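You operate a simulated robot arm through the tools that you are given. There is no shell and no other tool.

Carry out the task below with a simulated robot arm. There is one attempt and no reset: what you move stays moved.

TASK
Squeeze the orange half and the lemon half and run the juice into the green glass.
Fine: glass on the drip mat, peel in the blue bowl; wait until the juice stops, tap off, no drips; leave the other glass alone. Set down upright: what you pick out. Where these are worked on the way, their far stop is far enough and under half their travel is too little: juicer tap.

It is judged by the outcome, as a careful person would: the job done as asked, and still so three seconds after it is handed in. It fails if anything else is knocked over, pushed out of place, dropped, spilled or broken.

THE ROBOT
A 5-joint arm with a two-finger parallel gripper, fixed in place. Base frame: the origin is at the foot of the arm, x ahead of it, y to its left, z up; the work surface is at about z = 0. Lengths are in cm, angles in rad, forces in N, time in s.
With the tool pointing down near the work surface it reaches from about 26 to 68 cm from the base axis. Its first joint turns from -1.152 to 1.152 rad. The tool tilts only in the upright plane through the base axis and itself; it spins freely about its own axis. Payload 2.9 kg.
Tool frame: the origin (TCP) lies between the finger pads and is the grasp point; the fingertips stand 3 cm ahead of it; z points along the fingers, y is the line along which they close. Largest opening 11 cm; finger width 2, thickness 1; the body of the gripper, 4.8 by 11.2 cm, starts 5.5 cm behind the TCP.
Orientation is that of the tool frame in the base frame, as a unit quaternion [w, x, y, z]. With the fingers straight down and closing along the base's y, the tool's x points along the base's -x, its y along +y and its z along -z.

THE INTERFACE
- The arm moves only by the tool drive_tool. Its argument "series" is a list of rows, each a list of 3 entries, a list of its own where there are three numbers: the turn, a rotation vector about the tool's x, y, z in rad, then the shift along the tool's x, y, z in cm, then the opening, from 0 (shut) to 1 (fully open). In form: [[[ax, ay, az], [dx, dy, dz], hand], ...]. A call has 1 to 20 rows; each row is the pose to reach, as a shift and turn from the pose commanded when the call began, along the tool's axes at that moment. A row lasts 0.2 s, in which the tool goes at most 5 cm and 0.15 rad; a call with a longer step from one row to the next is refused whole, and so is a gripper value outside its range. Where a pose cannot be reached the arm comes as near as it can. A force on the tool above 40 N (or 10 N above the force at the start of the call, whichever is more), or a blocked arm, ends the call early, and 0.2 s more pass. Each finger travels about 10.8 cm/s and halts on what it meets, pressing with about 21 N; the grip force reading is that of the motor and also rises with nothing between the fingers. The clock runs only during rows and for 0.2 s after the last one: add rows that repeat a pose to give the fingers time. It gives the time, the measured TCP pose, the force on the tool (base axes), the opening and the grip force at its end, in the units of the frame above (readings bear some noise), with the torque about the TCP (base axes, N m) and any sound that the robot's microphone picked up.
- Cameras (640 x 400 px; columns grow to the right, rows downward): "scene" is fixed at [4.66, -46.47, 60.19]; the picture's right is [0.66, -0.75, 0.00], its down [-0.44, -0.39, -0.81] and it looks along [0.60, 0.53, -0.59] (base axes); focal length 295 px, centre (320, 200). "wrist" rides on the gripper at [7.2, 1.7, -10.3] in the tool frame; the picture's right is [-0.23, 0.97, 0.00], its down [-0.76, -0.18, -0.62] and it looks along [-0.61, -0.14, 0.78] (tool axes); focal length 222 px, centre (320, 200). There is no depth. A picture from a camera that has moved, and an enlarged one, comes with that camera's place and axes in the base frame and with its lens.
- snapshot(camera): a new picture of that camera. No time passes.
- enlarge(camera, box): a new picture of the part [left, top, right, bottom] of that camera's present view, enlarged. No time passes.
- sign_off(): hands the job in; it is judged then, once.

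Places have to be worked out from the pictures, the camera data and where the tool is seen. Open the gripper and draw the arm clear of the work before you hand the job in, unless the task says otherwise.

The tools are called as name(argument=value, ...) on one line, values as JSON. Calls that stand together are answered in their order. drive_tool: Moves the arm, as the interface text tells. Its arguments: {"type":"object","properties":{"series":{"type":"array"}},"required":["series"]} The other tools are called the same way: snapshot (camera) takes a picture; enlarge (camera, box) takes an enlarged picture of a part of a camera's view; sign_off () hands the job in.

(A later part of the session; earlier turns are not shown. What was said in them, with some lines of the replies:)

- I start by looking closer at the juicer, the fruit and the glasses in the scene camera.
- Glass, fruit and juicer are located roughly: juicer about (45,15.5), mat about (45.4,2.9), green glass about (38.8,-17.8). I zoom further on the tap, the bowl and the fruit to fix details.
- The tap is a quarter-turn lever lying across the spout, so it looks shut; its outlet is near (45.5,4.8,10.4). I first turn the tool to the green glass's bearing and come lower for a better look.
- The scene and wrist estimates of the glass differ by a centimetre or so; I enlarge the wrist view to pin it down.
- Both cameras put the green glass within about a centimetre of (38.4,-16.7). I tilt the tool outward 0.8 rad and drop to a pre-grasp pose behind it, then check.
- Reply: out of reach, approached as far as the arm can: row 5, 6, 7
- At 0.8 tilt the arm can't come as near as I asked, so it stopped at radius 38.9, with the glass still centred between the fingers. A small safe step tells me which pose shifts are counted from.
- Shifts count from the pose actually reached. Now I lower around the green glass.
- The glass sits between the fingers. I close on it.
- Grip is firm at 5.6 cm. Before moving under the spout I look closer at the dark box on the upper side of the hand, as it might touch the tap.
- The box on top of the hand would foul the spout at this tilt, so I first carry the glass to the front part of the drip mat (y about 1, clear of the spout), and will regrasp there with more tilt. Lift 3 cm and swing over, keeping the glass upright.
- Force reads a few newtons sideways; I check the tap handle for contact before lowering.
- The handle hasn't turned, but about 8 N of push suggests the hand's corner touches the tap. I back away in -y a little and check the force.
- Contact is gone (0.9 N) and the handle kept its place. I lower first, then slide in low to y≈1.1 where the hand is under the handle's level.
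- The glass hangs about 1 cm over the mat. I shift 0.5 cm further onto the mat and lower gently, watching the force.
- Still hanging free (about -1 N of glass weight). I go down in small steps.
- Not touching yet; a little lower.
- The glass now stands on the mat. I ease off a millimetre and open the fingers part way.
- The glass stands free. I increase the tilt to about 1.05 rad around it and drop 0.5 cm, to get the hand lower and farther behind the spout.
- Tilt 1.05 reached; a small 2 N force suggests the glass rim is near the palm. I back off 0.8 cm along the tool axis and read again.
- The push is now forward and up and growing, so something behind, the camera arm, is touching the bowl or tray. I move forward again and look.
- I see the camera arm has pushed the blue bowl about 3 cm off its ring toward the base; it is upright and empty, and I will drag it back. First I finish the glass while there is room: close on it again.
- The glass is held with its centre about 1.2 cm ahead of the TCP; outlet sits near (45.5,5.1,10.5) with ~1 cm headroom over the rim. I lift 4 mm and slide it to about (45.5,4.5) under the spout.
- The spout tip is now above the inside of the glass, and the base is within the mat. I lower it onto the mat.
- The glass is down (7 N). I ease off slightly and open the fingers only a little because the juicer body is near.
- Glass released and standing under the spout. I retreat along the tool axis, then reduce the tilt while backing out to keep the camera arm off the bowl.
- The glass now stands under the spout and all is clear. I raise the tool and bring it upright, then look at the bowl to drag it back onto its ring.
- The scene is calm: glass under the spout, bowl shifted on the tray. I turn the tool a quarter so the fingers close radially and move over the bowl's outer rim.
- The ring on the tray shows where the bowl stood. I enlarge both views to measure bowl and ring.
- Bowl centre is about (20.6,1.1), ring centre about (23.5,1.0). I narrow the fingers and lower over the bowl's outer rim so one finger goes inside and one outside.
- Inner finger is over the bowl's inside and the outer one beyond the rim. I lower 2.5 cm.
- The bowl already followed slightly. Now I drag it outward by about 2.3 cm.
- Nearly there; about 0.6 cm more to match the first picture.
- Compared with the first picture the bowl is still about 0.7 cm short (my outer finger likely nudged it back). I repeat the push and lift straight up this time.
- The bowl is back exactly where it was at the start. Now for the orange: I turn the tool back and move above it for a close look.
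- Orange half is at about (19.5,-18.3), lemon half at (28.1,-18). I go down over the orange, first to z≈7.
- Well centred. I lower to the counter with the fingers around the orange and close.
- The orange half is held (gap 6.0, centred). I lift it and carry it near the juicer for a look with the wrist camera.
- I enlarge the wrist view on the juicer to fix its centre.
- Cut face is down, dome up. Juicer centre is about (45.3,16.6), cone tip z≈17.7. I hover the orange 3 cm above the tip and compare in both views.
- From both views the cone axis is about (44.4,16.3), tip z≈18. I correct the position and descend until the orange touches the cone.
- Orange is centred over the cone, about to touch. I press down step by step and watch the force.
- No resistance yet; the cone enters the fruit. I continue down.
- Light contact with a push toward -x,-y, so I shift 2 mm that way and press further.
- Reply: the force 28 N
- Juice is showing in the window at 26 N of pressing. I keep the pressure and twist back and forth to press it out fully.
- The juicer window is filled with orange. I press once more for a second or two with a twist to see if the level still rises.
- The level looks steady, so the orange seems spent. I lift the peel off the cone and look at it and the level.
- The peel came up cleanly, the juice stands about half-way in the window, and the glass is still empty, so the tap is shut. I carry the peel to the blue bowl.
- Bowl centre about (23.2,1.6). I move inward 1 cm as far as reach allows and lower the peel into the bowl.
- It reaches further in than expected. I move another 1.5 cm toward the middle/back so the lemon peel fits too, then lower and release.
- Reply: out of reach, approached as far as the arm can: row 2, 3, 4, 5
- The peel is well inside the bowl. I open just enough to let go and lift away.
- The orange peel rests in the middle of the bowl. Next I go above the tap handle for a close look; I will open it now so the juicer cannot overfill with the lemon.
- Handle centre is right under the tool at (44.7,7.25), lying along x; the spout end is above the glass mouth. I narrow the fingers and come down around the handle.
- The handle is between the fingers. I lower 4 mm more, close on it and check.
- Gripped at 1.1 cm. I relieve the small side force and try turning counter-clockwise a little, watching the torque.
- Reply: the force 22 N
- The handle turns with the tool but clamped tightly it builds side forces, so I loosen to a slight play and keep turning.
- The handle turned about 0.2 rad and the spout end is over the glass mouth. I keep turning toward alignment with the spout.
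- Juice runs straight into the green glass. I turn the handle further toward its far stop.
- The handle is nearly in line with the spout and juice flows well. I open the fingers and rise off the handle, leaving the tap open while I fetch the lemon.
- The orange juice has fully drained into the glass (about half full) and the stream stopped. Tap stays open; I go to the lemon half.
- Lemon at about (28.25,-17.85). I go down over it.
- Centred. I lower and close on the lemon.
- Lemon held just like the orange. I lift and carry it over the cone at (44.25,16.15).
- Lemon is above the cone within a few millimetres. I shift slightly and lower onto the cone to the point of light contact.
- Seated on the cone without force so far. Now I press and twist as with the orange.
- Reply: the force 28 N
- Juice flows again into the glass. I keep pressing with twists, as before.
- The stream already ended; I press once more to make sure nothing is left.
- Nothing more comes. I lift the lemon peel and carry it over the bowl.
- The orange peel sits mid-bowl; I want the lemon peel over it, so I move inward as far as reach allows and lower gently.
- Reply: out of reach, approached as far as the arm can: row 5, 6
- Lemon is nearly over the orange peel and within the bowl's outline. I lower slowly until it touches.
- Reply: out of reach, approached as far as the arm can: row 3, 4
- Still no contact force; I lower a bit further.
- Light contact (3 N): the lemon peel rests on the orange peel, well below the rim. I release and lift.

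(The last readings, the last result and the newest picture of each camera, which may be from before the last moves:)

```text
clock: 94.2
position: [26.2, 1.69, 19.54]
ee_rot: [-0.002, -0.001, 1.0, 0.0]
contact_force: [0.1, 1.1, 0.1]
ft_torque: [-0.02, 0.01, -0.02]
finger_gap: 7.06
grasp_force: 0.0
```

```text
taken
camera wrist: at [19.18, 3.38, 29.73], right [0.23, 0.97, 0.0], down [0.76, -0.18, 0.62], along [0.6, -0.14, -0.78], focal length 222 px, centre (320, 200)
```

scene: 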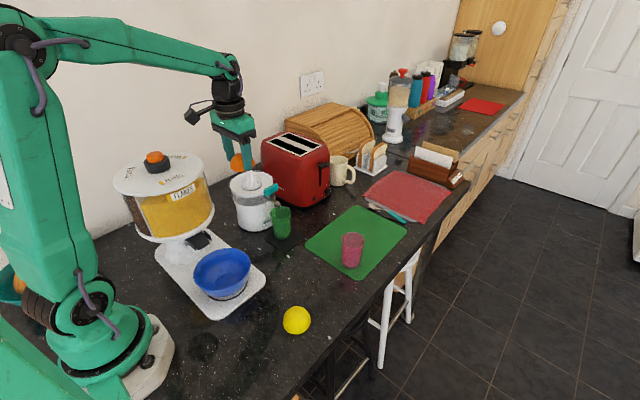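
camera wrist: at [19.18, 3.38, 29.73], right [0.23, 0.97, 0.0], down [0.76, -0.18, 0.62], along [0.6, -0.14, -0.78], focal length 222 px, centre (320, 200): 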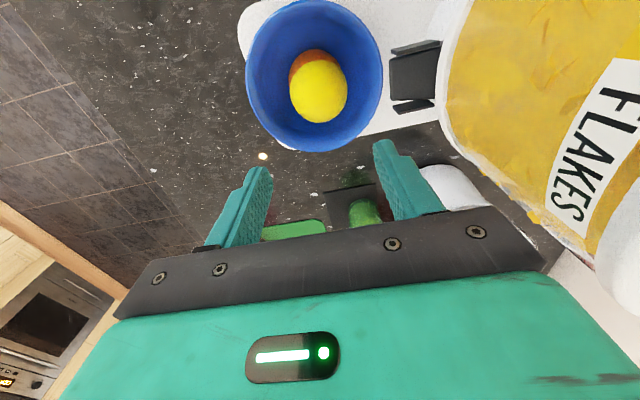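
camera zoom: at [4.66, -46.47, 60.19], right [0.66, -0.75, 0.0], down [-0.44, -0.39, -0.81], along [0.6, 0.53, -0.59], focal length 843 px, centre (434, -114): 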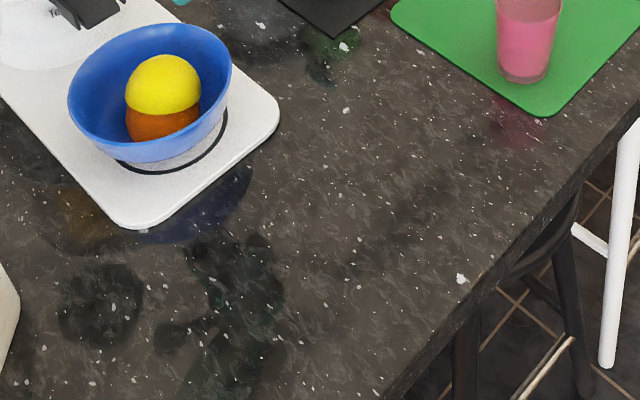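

Both peels lie in the bowl. Now I return above the tap handle with the tool turned to match its open position.

drive_tool(series=[[[0, 0, -0.1], [-0.5, 0.2, -3], 0.5], [[0, 0, -0.24], [-2, 0.7, -6], 0.4], [[0, 0, -0.38], [-4, 1.3, -7], 0.35], [[0, 0, -0.52], [-6, 1.9, -7], 0.3], [[0, 0, -0.66], [-8, 2.5, -7], 0.3], [[0, 0, -0.8], [-10, 3.1, -7], 0.3], [[0, 0, -0.94], [-12, 3.7, -7], 0.3], [[0, 0, -1.08], [-14, 4.3, -7], 0.3], [[0, 0, -1.22], [-16, 4.9, -7], 0.3], [[0, 0, -1.36], [-18.3, 5.5, -7], 0.3], [[0, 0, -1.4], [-18.3, 5.5, -7], 0.3], [[0, 0, -1.4], [-18.3, 5.5, -7], 0.3]])

snapshot(camera="wrist")

enlarge(camera="scene", box=[230, 160, 320, 240])

enlarge(camera="wrist", box=[250, 50, 390, 190])

```text
clock: 96.8
position: [44.56, 7.3, 26.37]
ee_rot: [-0.002, -0.645, 0.764, 0.0]
contact_force: [-0.4, 0.2, -0.2]
ft_torque: [0.01, -0.01, -0.05]
finger_gap: 3.31
grasp_force: 0.1
```

```text
taken
camera wrist: at [41.87, 0.44, 36.63], right [-0.92, 0.39, 0.0], down [0.3, 0.72, 0.62], along [0.24, 0.57, -0.78], focal length 222 px, centre (320, 200)
```

wrist: 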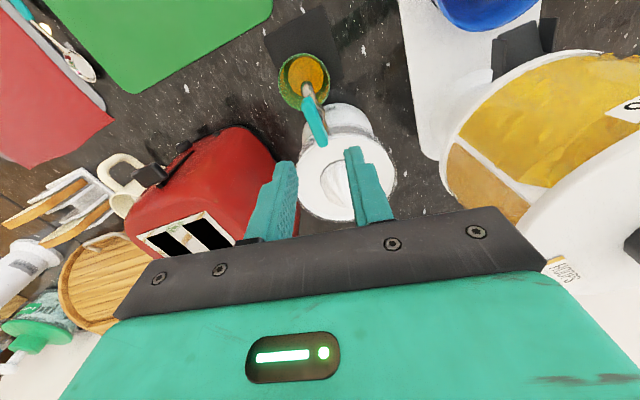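

```text
5.00 times, centred on (275, 200) of scene
camera zoom: at [4.66, -46.47, 60.19], right [0.66, -0.75, 0.0], down [-0.44, -0.39, -0.81], along [0.6, 0.53, -0.59], focal length 1475 px, centre (545, 200)
```

zoom: 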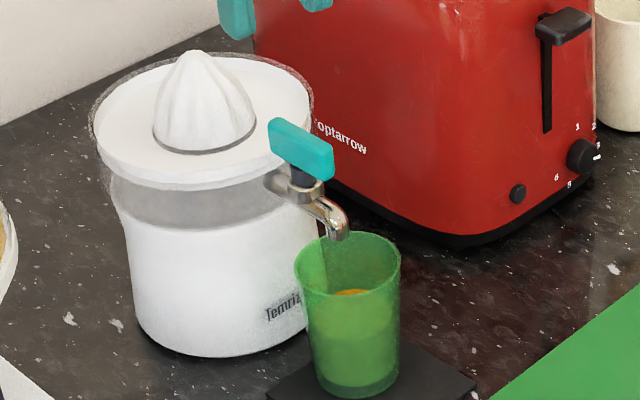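

```text
2.86 times, centred on (320, 120) of wrist
camera zoom: at [41.87, 0.44, 36.63], right [-0.92, 0.39, 0.0], down [0.3, 0.72, 0.62], along [0.24, 0.57, -0.78], focal length 635 px, centre (320, 429)
```

zoom: 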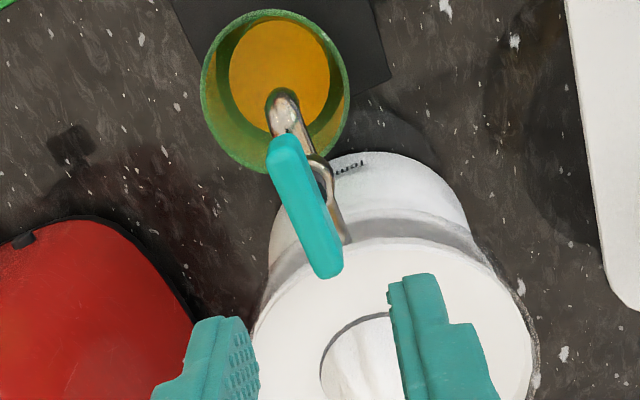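

Flow has stopped and the juicer window is empty. The handle now lies along y, centred near (44.9,7.1). I align and descend around it.

drive_tool(series=[[[0, 0, -0.14], [0.15, -0.35, 3], 0.3], [[0, 0, -0.14], [0.15, -0.35, 5.5], 0.3], [[0, 0, -0.14], [0.15, -0.35, 6.5], 0.3], [[0, 0, -0.14], [0.15, -0.35, 6.5], 0.3]])

enlarge(camera="wrist", box=[240, 60, 400, 200])

enlarge(camera="scene", box=[240, 160, 310, 220])

```text
clock: 97.8
position: [44.86, 7.06, 19.77]
ee_rot: [-0.002, -0.696, 0.718, 0.002]
contact_force: [0.4, 0.6, -0.4]
ft_torque: [-0.02, -0.01, -0.01]
finger_gap: 3.28
grasp_force: 0.1
```

```text
2.86 times, centred on (320, 130) of wrist
camera zoom: at [43.15, -0.16, 30.07], right [-0.97, 0.26, 0.0], down [0.2, 0.76, 0.62], along [0.16, 0.6, -0.78], focal length 635 px, centre (320, 400)
```

zoom: 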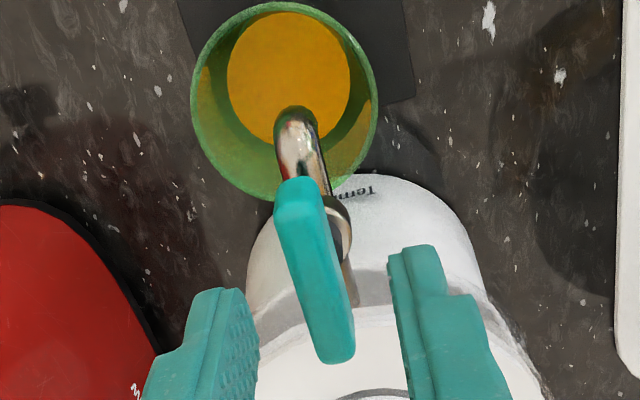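

```text
6.67 times, centred on (275, 190) of scene
camera zoom: at [4.66, -46.47, 60.19], right [0.66, -0.75, 0.0], down [-0.44, -0.39, -0.81], along [0.6, 0.53, -0.59], focal length 1967 px, centre (620, 267)
```

zoom: 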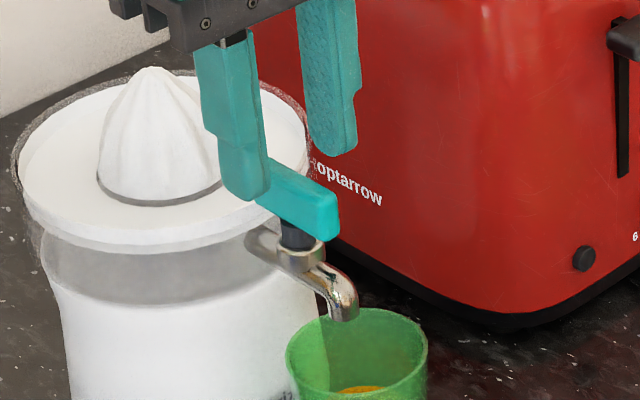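

Fingers straddle the handle. I go down 1.9 cm and bring the fingers close to it.

drive_tool(series=[[[0, 0, 0], [0, 0, 1], 0.3], [[0, 0, 0], [0, 0, 1.9], 0.3], [[0, 0, 0], [0, 0, 1.9], 0.2], [[0, 0, 0], [0, 0, 1.9], 0.12], [[0, 0, 0], [0, 0, 1.9], 0.12]])

enlarge(camera="scene", box=[240, 160, 310, 220])

```text
clock: 99.0
position: [44.88, 7.08, 18.0]
ee_rot: [-0.001, -0.697, 0.717, 0.001]
contact_force: [0.8, -0.2, 0.3]
ft_torque: [-0.04, 0.02, 0.02]
finger_gap: 1.39
grasp_force: 0.5
```

```text
6.67 times, centred on (275, 190) of scene
camera zoom: at [4.66, -46.47, 60.19], right [0.66, -0.75, 0.0], down [-0.44, -0.39, -0.81], along [0.6, 0.53, -0.59], focal length 1967 px, centre (620, 267)
```

zoom: 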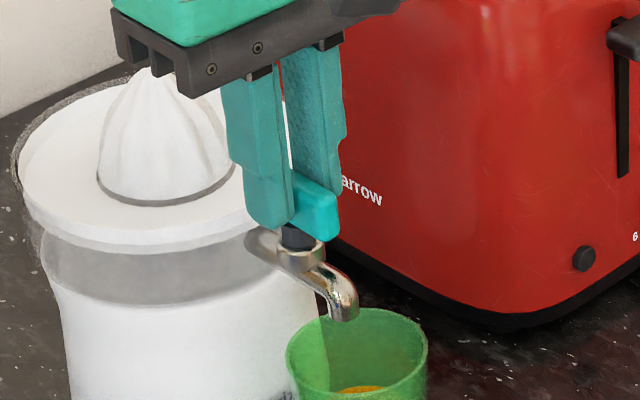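

The handle is loosely enclosed with no force. I turn it back toward closed.

drive_tool(series=[[[0, 0, 0.14], [0, 0, 0], 0.12], [[0, 0, 0.28], [0, 0, 0], 0.12], [[0, 0, 0.42], [0, 0, 0], 0.12], [[0, 0, 0.56], [0, 0, 0], 0.12], [[0, 0, 0.7], [0, 0, 0], 0.12], [[0, 0, 0.84], [0, 0, 0], 0.12], [[0, 0, 0.98], [0, 0, 0], 0.12], [[0, 0, 1.12], [0, 0, 0], 0.12], [[0, 0, 1.26], [0, 0, 0], 0.12], [[0, 0, 1.4], [0, 0, 0], 0.12]])

enlarge(camera="scene", box=[240, 160, 310, 220])

enlarge(camera="wrist", box=[240, 80, 400, 220])

```text
clock: 101.2
position: [44.88, 7.09, 17.95]
ee_rot: [-0.002, -0.07, 0.998, 0.0]
contact_force: [0.3, 1.1, 0.2]
ft_torque: [0.07, -0.01, 0.0]
finger_gap: 1.38
grasp_force: 0.6
```

```text
6.67 times, centred on (275, 190) of scene
camera zoom: at [4.66, -46.47, 60.19], right [0.66, -0.75, 0.0], down [-0.44, -0.39, -0.81], along [0.6, 0.53, -0.59], focal length 1967 px, centre (620, 267)
```

zoom: 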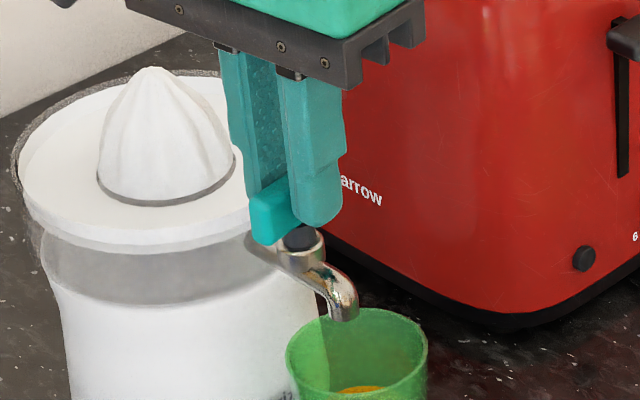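

```text
2.86 times, centred on (320, 150) of wrist
camera zoom: at [37.62, 7.71, 28.25], right [0.09, 1.0, 0.0], down [0.78, -0.07, 0.62], along [0.62, -0.06, -0.78], focal length 635 px, centre (320, 343)
```

zoom: 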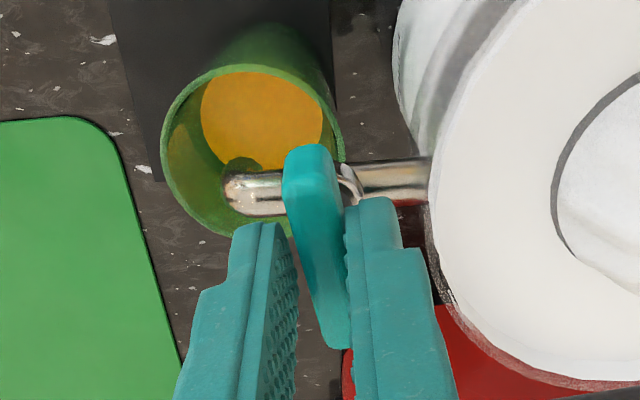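

The handle nearly closed. I turn further to reach its stop.

drive_tool(series=[[[0, 0, 0.1], [0, 0, 0], 0.12], [[0, 0, 0.2], [0, 0, 0], 0.12], [[0, 0, 0.3], [0, 0, 0], 0.12], [[0, 0, 0.36], [0, 0, 0], 0.12], [[0, 0, 0.36], [0, 0, 0], 0.12]])

enlarge(camera="scene", box=[240, 160, 310, 220])

enlarge(camera="wrist", box=[240, 80, 400, 220])

```text
clock: 102.4
position: [44.95, 7.19, 17.89]
ee_rot: [-0.002, 0.109, 0.994, 0.0]
contact_force: [-5.2, 10.2, -0.3]
ft_torque: [0.22, 0.17, 0.17]
finger_gap: 1.77
grasp_force: 4.6
```

```text
6.67 times, centred on (275, 190) of scene
camera zoom: at [4.66, -46.46, 60.19], right [0.66, -0.75, 0.0], down [-0.44, -0.39, -0.81], along [0.6, 0.53, -0.59], focal length 1967 px, centre (620, 267)
```

zoom: 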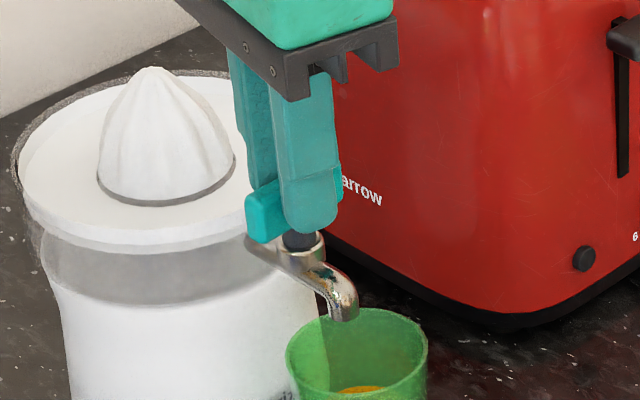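

```text
2.86 times, centred on (320, 150) of wrist
camera zoom: at [38.32, 10.31, 28.25], right [0.43, 0.9, 0.0], down [0.71, -0.34, 0.62], along [0.56, -0.27, -0.78], focal length 635 px, centre (320, 343)
```

zoom: 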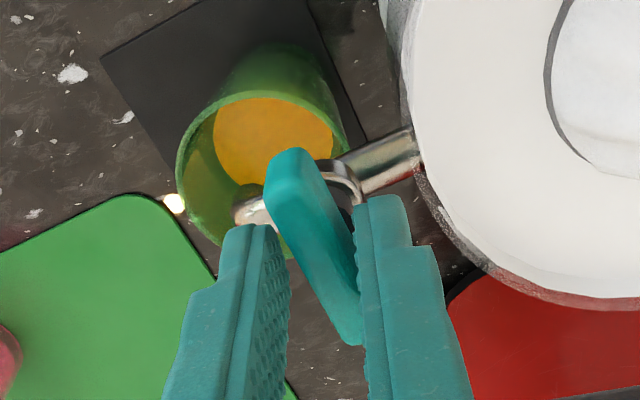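

Torque rises and the fingers are spread, so the handle is at its stop. I release, rise and compare the handle with its original position.

drive_tool(series=[[[0, 0, 0], [0, 0, 0], 0.25], [[0, 0, 0], [0, 0, 0], 0.32], [[0, 0, 0], [0, 0, -3], 0.32], [[0, 0, 0], [0, 0, -7], 0.32], [[0, 0, 0], [0, 0, -10], 0.32], [[0, 0, 0], [0, 0, -10], 0.32]])

enlarge(camera="scene", box=[256, 175, 296, 200])

enlarge(camera="scene", box=[230, 160, 320, 240])

snapshot(camera="wrist")

```text
clock: 103.8
position: [44.98, 7.02, 28.07]
ee_rot: [-0.002, 0.109, 0.994, -0.001]
contact_force: [-0.4, 0.4, -0.3]
ft_torque: [-0.01, 0.01, 0.02]
finger_gap: 3.5
grasp_force: 0.0
```

```text
16.00 times, centred on (276, 188) of scene
camera zoom: at [4.66, -46.47, 60.19], right [0.66, -0.75, 0.0], down [-0.44, -0.39, -0.81], along [0.6, 0.53, -0.59], focal length 4720 px, centre (1024, 400)
```

zoom: 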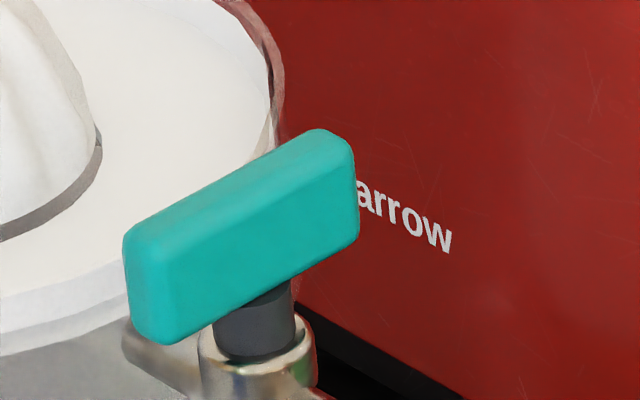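

```text
5.00 times, centred on (275, 200) of scene
camera zoom: at [4.66, -46.47, 60.19], right [0.66, -0.75, 0.0], down [-0.44, -0.39, -0.81], along [0.6, 0.53, -0.59], focal length 1475 px, centre (545, 200)
```

zoom: 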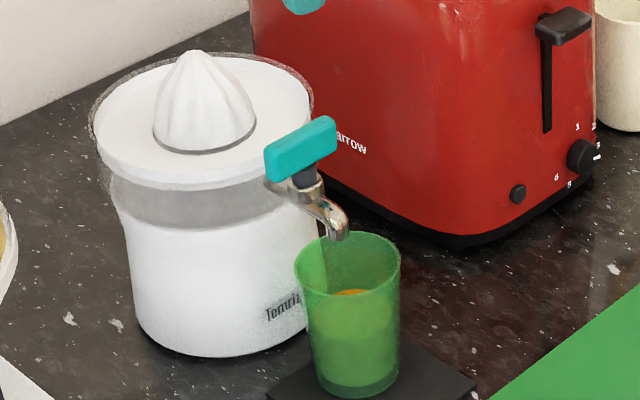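

```text
taken
camera wrist: at [38.35, 10.24, 38.27], right [0.43, 0.9, 0.0], down [0.71, -0.34, 0.62], along [0.56, -0.27, -0.78], focal length 222 px, centre (320, 200)
```

wrist: 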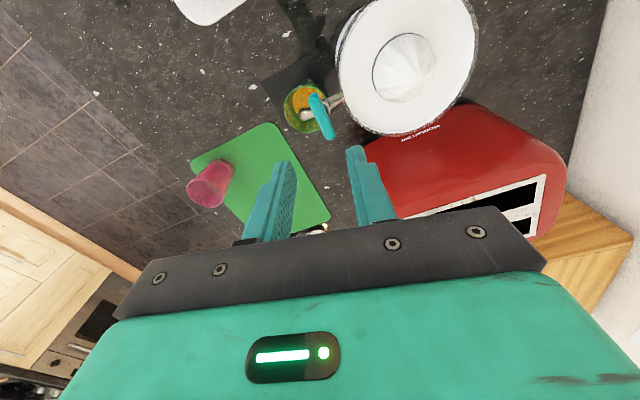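

The handle is exactly as at the start (off), no drip hangs from the spout, and the glass stands upright on the mat. I draw the arm away, open the gripper and wait a little.

drive_tool(series=[[[0, 0, 0], [0, 0, -4], 0.4], [[0, 0, 0], [0.6, -3.6, -7], 0.6], [[0, 0, 0], [1.3, -7.3, -9], 0.8], [[0, 0, 0], [1.9, -11, -11], 1], [[0, 0, 0], [2.5, -14.6, -13], 1], [[0, 0, 0], [3.1, -18.2, -14], 1], [[0, 0, 0], [3.75, -21.8, -15], 1], [[0, 0, 0], [3.75, -21.8, -15], 1], [[0, 0, 0], [3.75, -21.8, -15], 1], [[0, 0, 0], [3.75, -21.8, -15], 1], [[0, 0, 0], [3.75, -21.8, -15], 1], [[0, 0, 0], [3.75, -21.8, -15], 1]])

snapshot(camera="scene")

enlarge(camera="scene", box=[230, 160, 320, 250])

enlarge(camera="scene", box=[180, 240, 380, 380])

snapshot(camera="wrist")

```text
clock: 106.4
position: [36.64, -13.36, 43.04]
ee_rot: [-0.002, 0.108, 0.994, 0.0]
contact_force: [-0.4, 0.2, -0.9]
ft_torque: [-0.04, 0.0, 0.02]
finger_gap: 11.01
grasp_force: 0.0
```

```text
taken
```

scene: 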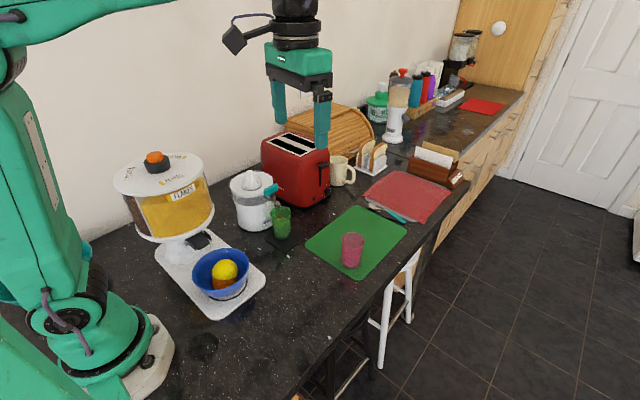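

```text
4.44 times, centred on (275, 205) of scene
camera zoom: at [4.66, -46.47, 60.19], right [0.66, -0.75, 0.0], down [-0.44, -0.39, -0.81], along [0.6, 0.53, -0.59], focal length 1311 px, centre (520, 178)
```

zoom: 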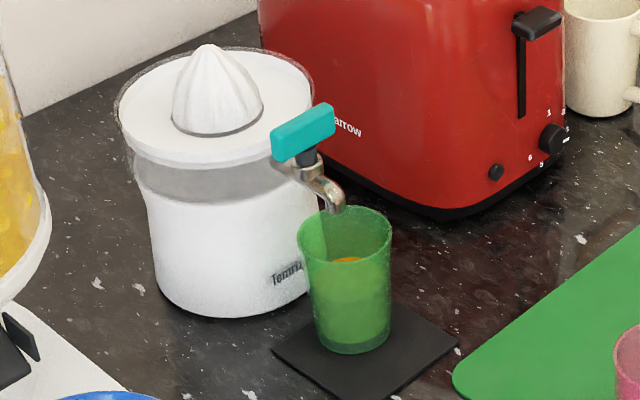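

```text
2.86 times, centred on (280, 310) of scene
camera zoom: at [4.66, -46.47, 60.19], right [0.66, -0.75, 0.0], down [-0.44, -0.39, -0.81], along [0.6, 0.53, -0.59], focal length 843 px, centre (434, -114)
```

zoom: 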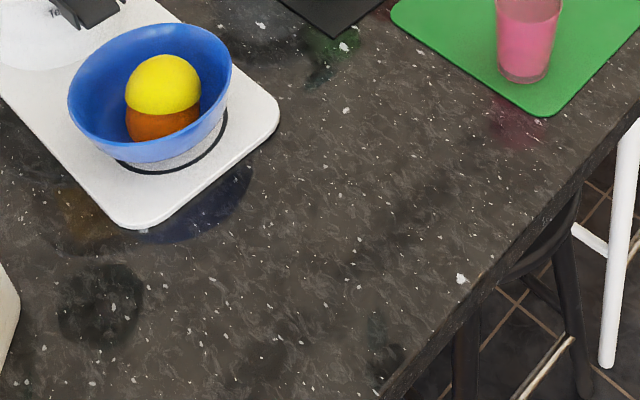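

```text
taken
camera wrist: at [29.99, -10.19, 53.24], right [0.43, 0.9, 0.0], down [0.71, -0.34, 0.62], along [0.56, -0.27, -0.78], focal length 222 px, centre (320, 200)
```

wrist: 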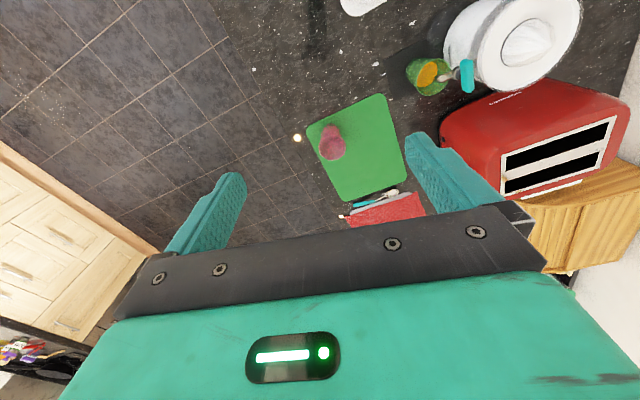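

Everything checks out. The green glass with the juice is upright on the drip mat, the tap is off and not dripping, and the juicer is empty. Both peels are in the blue bowl, the pink glass is untouched, and the arm is clear with the gripper open, so I hand the job in.

sign_off()

```text
The job is handed in.
```

The job is done and handed in. I squeezed both the orange half and the lemon half and ran the juice into the green glass.

- **Glass:** the green glass stands upright on the drip mat, under the spout.
- **Tap:** I opened the tap to drain each half and closed it once the juice had stopped. The last pictures show its handle back in its starting position, with no drip at the spout and the juicer window empty.
- **Peel:** both peels are in the blue bowl, the lemon resting on the orange.
- **Other glass:** I left the pink glass alone.

**Bumps along the way:**
- **Bowl:** while I was setting the glass, the arm's camera pushed the blue bowl about 3 cm off its ring on the tray. I dragged it back to its starting position. Placing the peels then shifted it slightly, so it ended about 0.5 cm off.
- **Tap handle:** the hand also touched the tap handle once, early on, with about 8 N, but the handle did not move.
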